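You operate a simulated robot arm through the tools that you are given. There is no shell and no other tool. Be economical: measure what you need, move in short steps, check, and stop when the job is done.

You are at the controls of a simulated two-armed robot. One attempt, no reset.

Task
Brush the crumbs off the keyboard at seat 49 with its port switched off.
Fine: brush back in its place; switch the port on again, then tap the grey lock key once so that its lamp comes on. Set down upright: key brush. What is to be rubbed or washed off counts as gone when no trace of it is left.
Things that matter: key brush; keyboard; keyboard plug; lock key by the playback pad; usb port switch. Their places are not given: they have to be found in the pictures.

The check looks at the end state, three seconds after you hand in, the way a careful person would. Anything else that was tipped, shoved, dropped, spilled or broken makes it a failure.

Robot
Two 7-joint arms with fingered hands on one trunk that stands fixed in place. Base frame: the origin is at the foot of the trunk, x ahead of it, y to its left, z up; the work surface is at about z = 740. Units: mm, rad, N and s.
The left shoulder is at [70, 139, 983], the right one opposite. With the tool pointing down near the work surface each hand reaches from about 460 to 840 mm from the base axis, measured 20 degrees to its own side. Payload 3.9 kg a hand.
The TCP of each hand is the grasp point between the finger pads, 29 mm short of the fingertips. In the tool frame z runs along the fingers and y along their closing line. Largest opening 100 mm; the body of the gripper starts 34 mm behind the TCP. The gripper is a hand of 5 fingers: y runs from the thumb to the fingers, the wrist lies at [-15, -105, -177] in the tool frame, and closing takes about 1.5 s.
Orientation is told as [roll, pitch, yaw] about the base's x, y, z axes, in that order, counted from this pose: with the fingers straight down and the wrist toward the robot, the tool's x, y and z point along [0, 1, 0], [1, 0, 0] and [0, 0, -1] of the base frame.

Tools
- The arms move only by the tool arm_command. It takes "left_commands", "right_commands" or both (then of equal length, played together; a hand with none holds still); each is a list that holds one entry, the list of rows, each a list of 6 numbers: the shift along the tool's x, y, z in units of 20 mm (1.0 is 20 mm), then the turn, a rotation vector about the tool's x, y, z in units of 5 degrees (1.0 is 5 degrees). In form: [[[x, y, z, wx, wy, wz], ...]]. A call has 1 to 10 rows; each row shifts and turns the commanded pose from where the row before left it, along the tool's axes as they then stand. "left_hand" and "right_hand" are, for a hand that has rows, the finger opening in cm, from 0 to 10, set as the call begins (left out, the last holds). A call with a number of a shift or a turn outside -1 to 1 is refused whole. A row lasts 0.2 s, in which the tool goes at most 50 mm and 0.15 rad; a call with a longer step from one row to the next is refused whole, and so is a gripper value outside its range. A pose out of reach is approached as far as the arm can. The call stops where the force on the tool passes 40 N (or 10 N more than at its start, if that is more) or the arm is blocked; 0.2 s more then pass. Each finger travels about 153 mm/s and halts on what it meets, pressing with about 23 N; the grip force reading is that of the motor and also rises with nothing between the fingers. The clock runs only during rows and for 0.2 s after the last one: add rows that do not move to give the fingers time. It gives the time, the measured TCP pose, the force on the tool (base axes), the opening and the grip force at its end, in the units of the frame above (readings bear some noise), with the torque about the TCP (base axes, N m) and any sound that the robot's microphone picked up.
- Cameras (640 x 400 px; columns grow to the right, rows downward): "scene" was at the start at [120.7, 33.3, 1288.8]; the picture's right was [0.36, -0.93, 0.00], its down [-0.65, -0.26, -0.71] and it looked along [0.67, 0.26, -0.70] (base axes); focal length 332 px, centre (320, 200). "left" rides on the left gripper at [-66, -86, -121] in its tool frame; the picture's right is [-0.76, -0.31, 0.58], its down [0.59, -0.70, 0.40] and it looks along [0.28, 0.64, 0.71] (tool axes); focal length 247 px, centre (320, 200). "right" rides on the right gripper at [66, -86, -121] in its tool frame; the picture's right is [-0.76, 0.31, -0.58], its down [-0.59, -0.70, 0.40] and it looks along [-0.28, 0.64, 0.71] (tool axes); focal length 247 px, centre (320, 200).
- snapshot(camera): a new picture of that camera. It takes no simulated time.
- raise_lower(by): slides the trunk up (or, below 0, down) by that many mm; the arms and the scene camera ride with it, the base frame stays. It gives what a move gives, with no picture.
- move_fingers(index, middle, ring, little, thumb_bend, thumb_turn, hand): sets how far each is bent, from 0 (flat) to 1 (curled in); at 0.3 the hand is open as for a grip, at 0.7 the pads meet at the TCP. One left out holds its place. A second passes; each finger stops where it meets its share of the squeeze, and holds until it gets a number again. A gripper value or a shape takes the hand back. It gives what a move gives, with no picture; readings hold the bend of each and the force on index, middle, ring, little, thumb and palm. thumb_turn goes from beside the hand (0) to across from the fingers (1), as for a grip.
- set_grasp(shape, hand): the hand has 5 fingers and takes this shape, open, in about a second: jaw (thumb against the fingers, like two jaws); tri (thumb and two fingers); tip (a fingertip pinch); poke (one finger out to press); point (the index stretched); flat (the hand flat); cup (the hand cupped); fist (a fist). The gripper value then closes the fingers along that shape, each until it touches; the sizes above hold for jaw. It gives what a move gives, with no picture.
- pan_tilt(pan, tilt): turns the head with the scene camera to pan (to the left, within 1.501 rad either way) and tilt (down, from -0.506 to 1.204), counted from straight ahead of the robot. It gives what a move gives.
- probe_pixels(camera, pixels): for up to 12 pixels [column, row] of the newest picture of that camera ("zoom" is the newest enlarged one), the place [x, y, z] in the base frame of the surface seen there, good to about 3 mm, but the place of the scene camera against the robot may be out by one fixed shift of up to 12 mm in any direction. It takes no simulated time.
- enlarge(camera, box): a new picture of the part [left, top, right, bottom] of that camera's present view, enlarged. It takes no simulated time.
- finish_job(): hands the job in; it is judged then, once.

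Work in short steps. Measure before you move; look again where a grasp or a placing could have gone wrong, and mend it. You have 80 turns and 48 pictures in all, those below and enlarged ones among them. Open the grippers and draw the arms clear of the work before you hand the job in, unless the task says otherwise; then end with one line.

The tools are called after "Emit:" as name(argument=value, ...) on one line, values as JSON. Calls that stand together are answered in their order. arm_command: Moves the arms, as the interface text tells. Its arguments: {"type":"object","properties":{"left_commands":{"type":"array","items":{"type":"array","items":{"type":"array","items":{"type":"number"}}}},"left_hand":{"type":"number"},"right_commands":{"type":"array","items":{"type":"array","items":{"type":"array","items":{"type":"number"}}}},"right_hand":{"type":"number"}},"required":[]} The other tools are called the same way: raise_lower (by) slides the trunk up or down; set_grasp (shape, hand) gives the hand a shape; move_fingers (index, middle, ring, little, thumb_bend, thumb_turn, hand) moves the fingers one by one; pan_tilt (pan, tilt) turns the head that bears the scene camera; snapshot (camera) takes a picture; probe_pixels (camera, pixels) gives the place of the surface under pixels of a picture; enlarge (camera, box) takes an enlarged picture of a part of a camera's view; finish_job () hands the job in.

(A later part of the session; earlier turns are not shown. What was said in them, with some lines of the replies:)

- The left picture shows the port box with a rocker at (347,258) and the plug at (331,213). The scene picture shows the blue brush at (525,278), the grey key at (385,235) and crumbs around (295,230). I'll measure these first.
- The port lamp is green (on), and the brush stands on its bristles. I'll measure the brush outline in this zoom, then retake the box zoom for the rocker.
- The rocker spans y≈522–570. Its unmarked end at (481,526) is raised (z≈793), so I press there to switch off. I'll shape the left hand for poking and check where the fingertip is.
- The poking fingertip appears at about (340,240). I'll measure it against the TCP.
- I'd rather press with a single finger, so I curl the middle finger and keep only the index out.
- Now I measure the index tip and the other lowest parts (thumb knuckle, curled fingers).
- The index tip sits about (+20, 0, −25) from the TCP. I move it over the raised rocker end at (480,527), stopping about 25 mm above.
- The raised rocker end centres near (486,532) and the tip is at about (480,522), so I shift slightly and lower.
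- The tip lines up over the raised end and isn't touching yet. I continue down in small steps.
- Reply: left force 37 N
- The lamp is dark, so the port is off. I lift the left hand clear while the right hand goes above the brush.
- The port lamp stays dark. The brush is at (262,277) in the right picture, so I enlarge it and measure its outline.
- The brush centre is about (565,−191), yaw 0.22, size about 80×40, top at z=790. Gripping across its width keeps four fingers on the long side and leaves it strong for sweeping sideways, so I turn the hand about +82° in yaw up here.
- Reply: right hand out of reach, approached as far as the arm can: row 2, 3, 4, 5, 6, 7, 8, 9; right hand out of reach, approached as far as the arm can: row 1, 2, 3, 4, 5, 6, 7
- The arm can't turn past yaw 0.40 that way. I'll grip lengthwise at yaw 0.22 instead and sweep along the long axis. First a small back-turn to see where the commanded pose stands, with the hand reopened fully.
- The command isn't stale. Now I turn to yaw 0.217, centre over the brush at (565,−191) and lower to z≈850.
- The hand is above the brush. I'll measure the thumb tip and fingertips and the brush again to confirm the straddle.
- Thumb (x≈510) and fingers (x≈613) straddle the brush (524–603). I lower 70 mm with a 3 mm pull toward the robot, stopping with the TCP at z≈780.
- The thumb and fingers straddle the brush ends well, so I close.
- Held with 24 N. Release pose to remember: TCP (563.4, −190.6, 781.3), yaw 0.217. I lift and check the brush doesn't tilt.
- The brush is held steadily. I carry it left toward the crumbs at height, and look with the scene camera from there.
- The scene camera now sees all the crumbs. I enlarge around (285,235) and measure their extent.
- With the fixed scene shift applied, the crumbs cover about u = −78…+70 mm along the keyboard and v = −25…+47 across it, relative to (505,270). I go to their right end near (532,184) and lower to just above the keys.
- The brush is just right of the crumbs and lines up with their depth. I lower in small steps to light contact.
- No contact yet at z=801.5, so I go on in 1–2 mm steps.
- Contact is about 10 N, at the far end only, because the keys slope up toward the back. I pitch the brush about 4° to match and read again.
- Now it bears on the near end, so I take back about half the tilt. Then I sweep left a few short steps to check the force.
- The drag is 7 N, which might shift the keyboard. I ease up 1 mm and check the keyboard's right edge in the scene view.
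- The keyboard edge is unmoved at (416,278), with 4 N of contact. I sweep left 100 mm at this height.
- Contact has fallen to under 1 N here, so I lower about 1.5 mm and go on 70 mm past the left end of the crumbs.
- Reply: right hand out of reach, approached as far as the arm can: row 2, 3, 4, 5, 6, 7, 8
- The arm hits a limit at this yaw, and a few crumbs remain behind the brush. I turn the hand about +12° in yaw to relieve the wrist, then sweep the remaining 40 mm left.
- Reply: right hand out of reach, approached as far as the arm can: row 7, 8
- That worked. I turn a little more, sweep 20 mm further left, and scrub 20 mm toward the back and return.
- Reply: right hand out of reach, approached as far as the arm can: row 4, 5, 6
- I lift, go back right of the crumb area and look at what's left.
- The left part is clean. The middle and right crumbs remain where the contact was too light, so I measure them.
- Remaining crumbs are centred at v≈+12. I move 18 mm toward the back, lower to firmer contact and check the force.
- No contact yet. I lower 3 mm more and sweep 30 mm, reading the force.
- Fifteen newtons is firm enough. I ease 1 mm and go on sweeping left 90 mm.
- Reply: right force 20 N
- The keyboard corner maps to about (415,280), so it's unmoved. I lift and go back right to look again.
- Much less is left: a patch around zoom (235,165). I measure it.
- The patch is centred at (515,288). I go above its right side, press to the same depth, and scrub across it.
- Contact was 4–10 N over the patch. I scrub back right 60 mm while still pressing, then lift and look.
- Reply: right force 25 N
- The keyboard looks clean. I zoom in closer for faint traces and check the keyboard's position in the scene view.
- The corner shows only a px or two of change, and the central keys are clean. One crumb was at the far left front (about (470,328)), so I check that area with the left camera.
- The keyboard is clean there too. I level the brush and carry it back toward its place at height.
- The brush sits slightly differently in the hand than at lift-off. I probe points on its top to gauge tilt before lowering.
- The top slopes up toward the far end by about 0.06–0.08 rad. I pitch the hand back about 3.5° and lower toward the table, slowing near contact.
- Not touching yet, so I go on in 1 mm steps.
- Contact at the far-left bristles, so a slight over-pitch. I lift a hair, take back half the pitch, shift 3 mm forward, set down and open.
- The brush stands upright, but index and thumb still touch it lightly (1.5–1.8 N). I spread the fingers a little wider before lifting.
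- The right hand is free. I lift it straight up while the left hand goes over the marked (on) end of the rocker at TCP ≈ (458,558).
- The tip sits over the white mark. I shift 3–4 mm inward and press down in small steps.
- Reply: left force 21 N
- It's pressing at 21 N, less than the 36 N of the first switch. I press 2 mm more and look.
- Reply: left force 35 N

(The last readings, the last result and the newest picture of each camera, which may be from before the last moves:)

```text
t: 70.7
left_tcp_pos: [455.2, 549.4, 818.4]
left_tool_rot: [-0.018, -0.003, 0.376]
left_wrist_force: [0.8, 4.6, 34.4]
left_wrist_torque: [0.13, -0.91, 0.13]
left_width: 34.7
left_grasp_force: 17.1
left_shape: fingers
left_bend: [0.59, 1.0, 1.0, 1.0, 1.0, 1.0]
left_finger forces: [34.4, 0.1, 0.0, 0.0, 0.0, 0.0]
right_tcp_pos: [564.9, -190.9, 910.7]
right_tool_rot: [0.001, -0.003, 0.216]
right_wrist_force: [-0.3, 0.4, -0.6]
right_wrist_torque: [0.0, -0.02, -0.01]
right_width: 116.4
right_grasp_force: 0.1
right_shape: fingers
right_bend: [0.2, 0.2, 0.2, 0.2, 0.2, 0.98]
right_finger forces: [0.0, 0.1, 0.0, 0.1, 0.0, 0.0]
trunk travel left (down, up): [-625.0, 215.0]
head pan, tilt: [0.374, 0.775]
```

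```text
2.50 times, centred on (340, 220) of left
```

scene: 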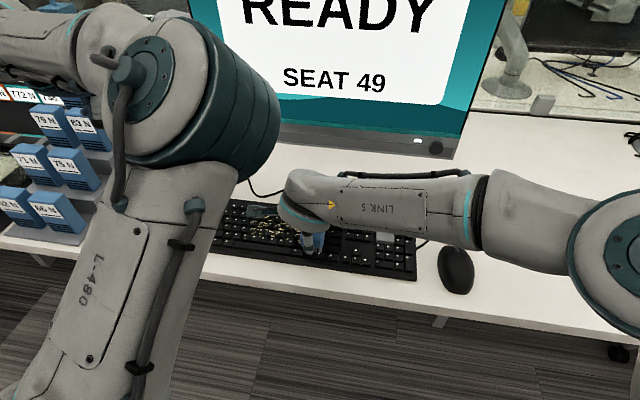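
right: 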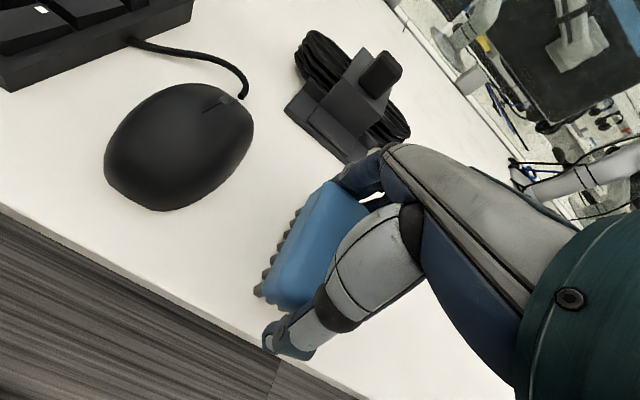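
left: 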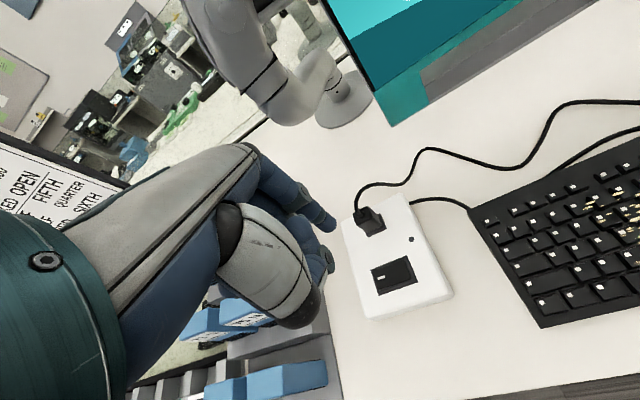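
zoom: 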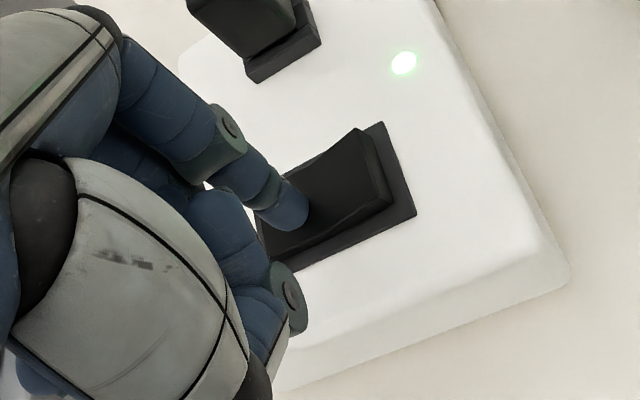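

The lamp is green again: the port is on. I lift the left hand, turn it to yaw ≈0.1 and carry it over to the grey key, staying high.

Emit:
arm_command(left_commands=[[[0, 0, -0.5, 0, 0, 0], [0, 0, -1, 0, 0, 0], [0, 0, -1, 0, 0, 0], [0, 0, -1, 0, 0, 0], [0, 0, -1, 0, 0, 0], [0, 0, -1, 0, 0, 0.8], [0, 0, 0, 0, 0, 0.8], [0, 0, 0, 0, 0, 0.8], [0, 0, 0, 0, 0, 0.7], [0, 0, 0, 0, 0, 0]]])

Emit:
arm_command(left_commands=[[[-0.98, 0.107, 0, 0, 0, 0], [-0.98, 0.107, 0, 0, 0, 0], [-0.98, 0.107, 0, 0, 0, 0], [-0.98, 0.107, 0, 0, 0, 0], [-0.98, 0.107, 0, 0, 0, 0], [-0.98, 0.107, 0, 0, 0, 0], [-0.98, 0.107, 0, 0, 0, 0], [-0.98, 0.107, 0, 0, 0, 0], [-0.98, 0.107, 0, 0, 0, 0], [-0.98, 0.107, 0, 0, 0, 0]]])

Emit:
arm_command(left_commands=[[[-0.98, 0.107, 0, 0, 0, 0], [-0.98, 0.107, 0, 0, 0, 0], [-0.98, 0.107, 0, 0, 0, 0], [-0.98, 0.107, 0, 0, 0, 0], [-0.98, 0.107, 0, 0, 0, 0], [-0.98, 0.107, 0, 0, 0, 0], [-0.98, 0.107, 0, 0, 0, 0], [-0.98, 0.107, 0, 0, 0, 0], [-0.98, 0.107, 0, 0, 0, 0], [-0.98, 0.107, 0, 0, 0, 0]]])

```text
t: 72.9
left_tcp_pos: [456.8, 553.3, 922.1]
left_tool_rot: [-0.021, 0.0, 0.1]
left_wrist_force: [0.2, 0.2, -0.8]
left_wrist_torque: [-0.03, 0.01, -0.01]
left_width: 34.1
left_grasp_force: 0.1
left_shape: fingers
left_bend: [0.6, 1.0, 1.0, 1.0, 1.0, 1.0]
left_finger forces: [0.0, 0.0, 0.0, 0.0, 0.0, 0.0]
right_tcp_pos: [567.5, -188.1, 909.6]
right_tool_rot: [-0.001, 0.0, 0.217]
right_wrist_force: [0.2, 0.0, 0.3]
right_wrist_torque: [-0.02, 0.0, 0.03]
right_width: 116.2
right_grasp_force: 0.0
right_shape: fingers
right_bend: [0.2, 0.2, 0.2, 0.2, 0.2, 0.98]
right_finger forces: [0.0, 0.0, 0.1, 0.0, 0.0, 0.1]
trunk travel left (down, up): [-625.0, 215.0]
head pan, tilt: [0.374, 0.775]
```

```text
t: 75.1
left_tcp_pos: [494.8, 367.8, 920.2]
left_tool_rot: [-0.048, 0.007, 0.125]
left_wrist_force: [-0.3, 0.0, 0.1]
left_wrist_torque: [-0.02, 0.0, 0.01]
left_width: 34.2
left_grasp_force: 0.1
left_shape: fingers
left_bend: [0.6, 1.0, 1.0, 1.0, 1.0, 1.0]
left_finger forces: [0.0, 0.0, 0.0, 0.0, 0.1, 0.0]
right_tcp_pos: [567.9, -189.3, 910.5]
right_tool_rot: [0.001, 0.002, 0.217]
right_wrist_force: [-0.2, -0.1, -0.2]
right_wrist_torque: [0.02, 0.0, 0.03]
right_width: 116.3
right_grasp_force: 0.1
right_shape: fingers
right_bend: [0.2, 0.2, 0.2, 0.2, 0.2, 0.98]
right_finger forces: [0.0, 0.0, 0.0, 0.0, 0.0, 0.0]
trunk travel left (down, up): [-625.0, 215.0]
head pan, tilt: [0.374, 0.775]
```

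```text
t: 77.3
left_tcp_pos: [551.1, 176.3, 924.4]
left_tool_rot: [-0.047, 0.006, 0.111]
left_wrist_force: [0.2, -0.8, -0.6]
left_wrist_torque: [-0.01, 0.0, 0.03]
left_width: 34.0
left_grasp_force: 0.0
left_shape: fingers
left_bend: [0.6, 1.0, 1.0, 1.0, 1.0, 1.0]
left_finger forces: [0.0, 0.0, 0.0, 0.0, 0.1, 0.0]
left hand out of reach, approached as far as the arm can: row 7, 8, 9
right_tcp_pos: [568.1, -189.3, 910.4]
right_tool_rot: [-0.001, 0.001, 0.217]
right_wrist_force: [-0.8, 0.8, 0.3]
right_wrist_torque: [0.03, 0.0, 0.0]
right_width: 116.2
right_grasp_force: 0.1
right_shape: fingers
right_bend: [0.2, 0.2, 0.2, 0.2, 0.2, 0.98]
right_finger forces: [0.0, 0.0, 0.0, 0.0, 0.1, 0.0]
trunk travel left (down, up): [-625.0, 215.0]
head pan, tilt: [0.374, 0.775]
```

The arm nears a limit at this yaw, so I turn further to about −0.15 and cover the last 100 mm.

Emit:
arm_command(left_commands=[[[0, 0, 0, 0, 0, 1], [0, 0, 0, 0, 0, 1], [0, 0, 0, 0, 0, 1], [-1, 0.22, 0, 0, 0, 0], [-1, 0.22, 0, 0, 0, 0], [-1, 0.22, 0, 0, 0, 0], [-1, 0.22, 0.5, 0, 0, 0], [-1, 0.22, 1, 0, 0, 0], [0, 0, 1, 0, 0, 0], [0, 0, 0.7, 0, 0, 0]]])

Emit:
snapshot(camera="left")

```text
t: 79.5
left_tcp_pos: [557.4, 68.3, 875.0]
left_tool_rot: [-0.055, -0.027, -0.156]
left_wrist_force: [0.2, -0.4, 0.2]
left_wrist_torque: [-0.03, -0.01, -0.03]
left_width: 34.1
left_grasp_force: 0.1
left_shape: fingers
left_bend: [0.6, 1.0, 1.0, 1.0, 1.0, 1.0]
left_finger forces: [0.0, 0.0, 0.0, 0.0, 0.1, 0.0]
right_tcp_pos: [568.4, -188.4, 909.9]
right_tool_rot: [0.0, 0.0, 0.214]
right_wrist_force: [0.4, 0.7, 0.7]
right_wrist_torque: [0.0, 0.04, 0.01]
right_width: 116.3
right_grasp_force: 0.0
right_shape: fingers
right_bend: [0.2, 0.2, 0.2, 0.2, 0.2, 0.98]
right_finger forces: [0.0, 0.1, 0.1, 0.1, 0.1, 0.0]
trunk travel left (down, up): [-625.0, 215.0]
head pan, tilt: [0.374, 0.775]
```

```text
3 pictures are left
```

left: 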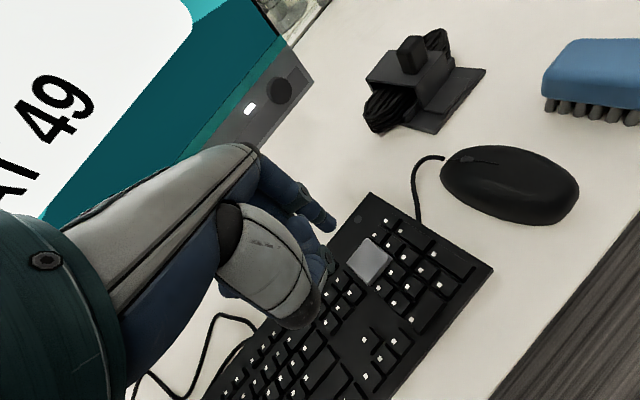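

The brush is standing upright and the grey key is at (368,260). I measure its corners, the fingertip, and the brush edges.

Emit:
probe_pixels(camera="left", pixels=[[368, 260], [348, 263], [369, 240], [388, 262], [367, 281], [330, 224], [332, 220], [326, 226], [359, 218], [550, 90], [575, 45], [492, 268]])

```text
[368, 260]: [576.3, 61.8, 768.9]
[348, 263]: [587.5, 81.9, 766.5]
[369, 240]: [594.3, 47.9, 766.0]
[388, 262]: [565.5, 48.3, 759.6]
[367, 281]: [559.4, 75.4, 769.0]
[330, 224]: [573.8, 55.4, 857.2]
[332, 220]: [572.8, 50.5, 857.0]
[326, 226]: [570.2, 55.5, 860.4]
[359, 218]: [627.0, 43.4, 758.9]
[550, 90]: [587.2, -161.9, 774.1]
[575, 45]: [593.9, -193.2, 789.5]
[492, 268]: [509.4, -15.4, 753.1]
```

The key centre is about (576,62) at z=768, and the tip centre is about (577,58). I correct sideways and descend 70 mm to just above it.

Emit:
arm_command(left_commands=[[[0.45, -0.15, 0, 0, 0, 0], [0, 0, 0.8, 0, 0, 0], [0, 0, 0.8, 0, 0, 0], [0, 0, 0.8, 0, 0, 0], [0, 0, 0.6, 0, 0, 0], [0, 0, 0.3, 0, 0, 0], [0, 0, 0, 0, 0, 0]]])

Emit:
enlarge(camera="left", box=[260, 140, 440, 300])

```text
t: 81.1
left_tcp_pos: [559.8, 75.0, 810.3]
left_tool_rot: [-0.052, -0.029, -0.147]
left_wrist_force: [0.7, 0.1, 0.1]
left_wrist_torque: [-0.01, -0.01, 0.02]
left_width: 34.1
left_grasp_force: 0.0
left_shape: fingers
left_bend: [0.6, 1.0, 1.0, 1.0, 1.0, 1.0]
left_finger forces: [0.0, 0.0, 0.0, 0.1, 0.0, 0.1]
right_tcp_pos: [568.0, -189.6, 910.6]
right_tool_rot: [0.0, 0.0, 0.215]
right_wrist_force: [-0.3, -0.7, -1.1]
right_wrist_torque: [0.01, 0.0, 0.0]
right_width: 116.1
right_grasp_force: 0.1
right_shape: fingers
right_bend: [0.2, 0.2, 0.2, 0.2, 0.2, 0.98]
right_finger forces: [0.1, 0.0, 0.1, 0.0, 0.0, 0.0]
trunk travel left (down, up): [-625.0, 215.0]
head pan, tilt: [0.374, 0.775]
```

```text
2.50 times, centred on (350, 220) of left
```

zoom: 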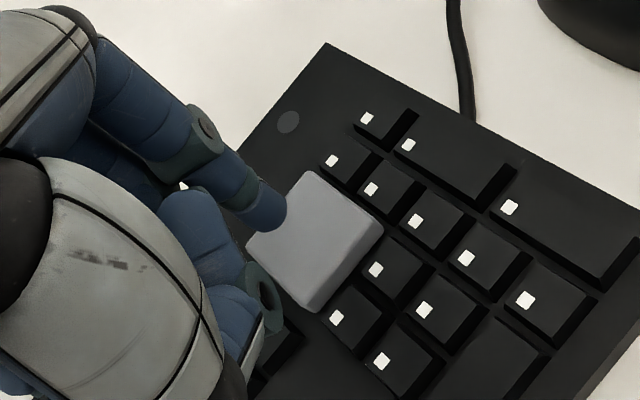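

The fingertip lines up over the key, about 15 mm up. I lower in small steps until it presses.

Emit:
arm_command(left_commands=[[[-0.15, -0.1, 0.3, 0, 0, 0], [0, 0, 0.2, 0, 0, 0], [0, 0, 0.15, 0, 0, 0], [0, 0, 0.1, 0, 0, 0], [0, 0, 0, 0, 0, 0]]])

```text
t: 82.3
left_tcp_pos: [554.3, 73.0, 793.5]
left_tool_rot: [-0.045, -0.026, -0.149]
left_wrist_force: [-0.4, -0.5, 0.5]
left_wrist_torque: [-0.03, -0.03, -0.02]
left_width: 34.1
left_grasp_force: 0.8
left_shape: fingers
left_bend: [0.6, 1.0, 1.0, 1.0, 1.0, 1.0]
left_finger forces: [0.8, 0.0, 0.0, 0.1, 0.0, 0.1]
right_tcp_pos: [567.7, -188.5, 909.6]
right_tool_rot: [0.001, -0.001, 0.217]
right_wrist_force: [0.9, 0.4, -0.4]
right_wrist_torque: [-0.02, 0.02, 0.01]
right_width: 116.0
right_grasp_force: 0.0
right_shape: fingers
right_bend: [0.2, 0.2, 0.2, 0.2, 0.2, 0.98]
right_finger forces: [0.0, 0.0, 0.0, 0.0, 0.1, 0.0]
trunk travel left (down, up): [-625.0, 215.0]
head pan, tilt: [0.374, 0.775]
```

First touch (0.8 N). I press further until the force rises clearly.

Emit:
arm_command(left_commands=[[[0, 0, 0.08, 0, 0, 0], [0, 0, 0.08, 0, 0, 0], [0, 0, 0.08, 0, 0, 0], [0, 0, 0, 0, 0, 0]]])

```text
t: 83.3
left_tcp_pos: [551.5, 73.3, 785.1]
left_tool_rot: [-0.023, -0.02, -0.157]
left_wrist_force: [1.9, -2.3, 36.9]
left_wrist_torque: [-0.59, -1.01, -0.02]
left_width: 35.9
left_grasp_force: 18.5
left_shape: fingers
left_bend: [0.57, 1.0, 1.0, 1.0, 1.0, 1.0]
left_finger forces: [37.6, 0.0, 0.0, 0.0, 0.0, 0.0]
right_tcp_pos: [562.6, -188.6, 912.5]
right_tool_rot: [0.001, -0.003, 0.216]
right_wrist_force: [-0.1, 0.1, -0.4]
right_wrist_torque: [0.04, 0.04, -0.02]
right_width: 116.1
right_grasp_force: 0.2
right_shape: fingers
right_bend: [0.2, 0.2, 0.2, 0.2, 0.2, 0.98]
right_finger forces: [0.0, 0.0, 0.0, 0.0, 0.1, 0.1]
trunk travel left (down, up): [-625.0, 215.0]
head pan, tilt: [0.374, 0.775]
heard: click
```

A click was heard at 37 N. I lift straight up, then check the lamp.

Emit:
arm_command(left_commands=[[[0, 0, -0.5, 0, 0, 0], [0, 0, -1, 0, 0, 0], [0, 0, -1, 0, 0, 0], [0, 0, -1, 0, 0, 0], [0, 0, -1, 0, 0, 0], [0, 0, -1, 0, 0, 0], [0, 0, -1, 0, 0, 0], [0, 0, 0, 0, 0, 0]]])

Emit:
snapshot(camera="left")

```text
t: 85.1
left_tcp_pos: [552.1, 74.4, 908.1]
left_tool_rot: [-0.021, -0.006, -0.16]
left_wrist_force: [0.8, 0.9, 0.1]
left_wrist_torque: [-0.01, -0.01, -0.02]
left_width: 34.2
left_grasp_force: 0.1
left_shape: fingers
left_bend: [0.6, 1.0, 1.0, 1.0, 1.0, 1.0]
left_finger forces: [0.0, 0.0, 0.0, 0.0, 0.0, 0.0]
right_tcp_pos: [568.1, -189.2, 909.3]
right_tool_rot: [-0.002, 0.0, 0.215]
right_wrist_force: [-0.8, 0.1, 0.1]
right_wrist_torque: [-0.02, 0.01, 0.05]
right_width: 116.1
right_grasp_force: 0.0
right_shape: fingers
right_bend: [0.2, 0.2, 0.2, 0.2, 0.2, 0.98]
right_finger forces: [0.1, 0.0, 0.0, 0.0, 0.1, 0.0]
trunk travel left (down, up): [-625.0, 215.0]
head pan, tilt: [0.374, 0.775]
```

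```text
1 pictures are left
```

left: 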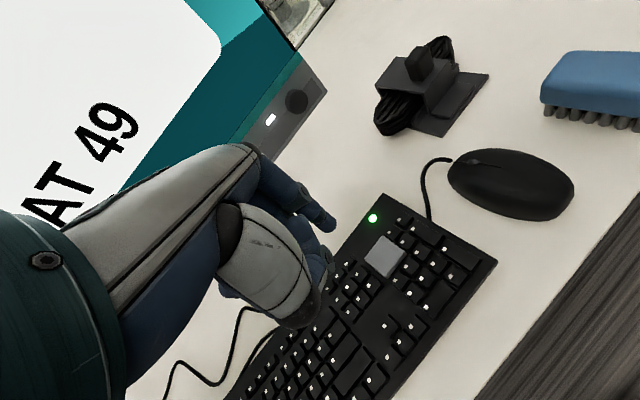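

The keyboard lamp is green. I draw the left arm back left and up, raise the right hand, and open both.

Emit:
arm_command(left_commands=[[[0, 0, -1, 0, 0, 0], [0.5, 0, -1, 0, 0, 0], [1, 0, -0.5, 0, 0, -0.5], [1, 0, 0, 0, 0, -0.5], [1, 0, 0, 0, 0, -0.5], [1, 0, 0, 0, 0, -0.5], [1, 0, 0, 0, 0, -0.5], [1, 0, 0, 0, 0, -0.5], [1, 0, 0, 0, 0, -0.5], [1, 0, 0, 0, 0, -0.5]]], right_commands=[[[0, 0, -0.5, 0, 0, 0], [0, 0, -0.5, 0, 0, 0], [0, 0, -0.5, 0, 0, 0], [0, 0, -0.5, 0, 0, 0], [0, 0, -0.5, 0, 0, 0], [0, 0, 0, 0, 0, 0], [0, 0, 0, 0, 0, 0], [0, 0, 0, 0, 0, 0], [0, 0, 0, 0, 0, 0], [0, 0, 0, 0, 0, 0]]], left_hand=10, right_hand=10)

Emit:
snapshot(camera="right")

```text
t: 87.3
left_tcp_pos: [553.4, 247.4, 953.8]
left_tool_rot: [-0.022, 0.001, 0.187]
left_wrist_force: [0.5, -0.5, -0.3]
left_wrist_torque: [0.02, 0.01, 0.01]
left_width: 0.0
left_grasp_force: 0.2
left_shape: poke
left_bend: [0.7, 0.7, 0.99, 0.99, 1.0, 1.0]
left_finger forces: [0.0, 0.0, 0.1, 0.1, 0.0, 0.0]
right_tcp_pos: [567.5, -190.1, 959.9]
right_tool_rot: [-0.002, -0.001, 0.215]
right_wrist_force: [0.4, 0.2, 0.3]
right_wrist_torque: [-0.02, 0.0, 0.01]
right_width: 100.0
right_grasp_force: 0.0
right_shape: jaw
right_bend: [0.3, 0.3, 0.3, 0.3, 0.3, 0.98]
right_finger forces: [0.0, 0.1, 0.0, 0.0, 0.0, 0.1]
trunk travel left (down, up): [-625.0, 215.0]
head pan, tilt: [0.374, 0.775]
```

```text
0 pictures are left
```

right: 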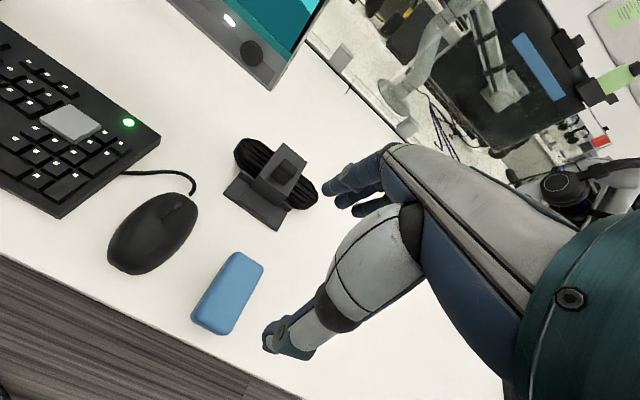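

The brush stands upright. I check its position against the original, and open the left hand to the jaw shape.

Emit:
probe_pixels(camera="right", pixels=[[236, 254], [261, 266], [229, 331], [196, 316], [228, 292], [75, 122], [62, 216], [158, 136]])

Emit:
set_grasp(hand="left", shape="jaw")

```text
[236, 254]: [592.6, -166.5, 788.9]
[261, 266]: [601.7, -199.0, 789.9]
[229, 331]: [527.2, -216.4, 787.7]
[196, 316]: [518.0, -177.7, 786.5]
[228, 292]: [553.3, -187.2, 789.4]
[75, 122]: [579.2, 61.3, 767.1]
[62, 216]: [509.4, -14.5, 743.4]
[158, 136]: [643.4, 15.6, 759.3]
```

```text
t: 88.2
left_tcp_pos: [554.7, 246.2, 954.0]
left_tool_rot: [-0.021, 0.002, 0.188]
left_wrist_force: [0.6, 0.1, -0.8]
left_wrist_torque: [0.0, 0.01, -0.01]
left_width: 99.9
left_grasp_force: 0.1
left_shape: jaw
left_bend: [0.3, 0.3, 0.3, 0.3, 0.3, 0.98]
left_finger forces: [0.0, 0.0, 0.0, 0.1, 0.0, 0.0]
right_tcp_pos: [567.2, -190.8, 960.7]
right_tool_rot: [-0.001, -0.001, 0.217]
right_wrist_force: [-0.2, 0.9, 0.2]
right_wrist_torque: [-0.03, -0.06, 0.04]
right_width: 100.0
right_grasp_force: 0.0
right_shape: jaw
right_bend: [0.3, 0.3, 0.3, 0.3, 0.3, 0.98]
right_finger forces: [0.2, 0.0, 0.0, 0.0, 0.1, 0.0]
trunk travel left (down, up): [-625.0, 215.0]
head pan, tilt: [0.374, 0.775]
```

The brush is within about 5 mm of where it started, both lamps were lit when last seen, and both hands are open and clear, so I hand in.

Emit:
finish_job()

```text
The job is handed in.
```

The job is handed in: crumbs brushed off with the port off, brush back upright within about 5 mm of its place, port on again, and the grey lock key tapped once with its lamp lit; the keyboard may have slid a few mm during brushing.
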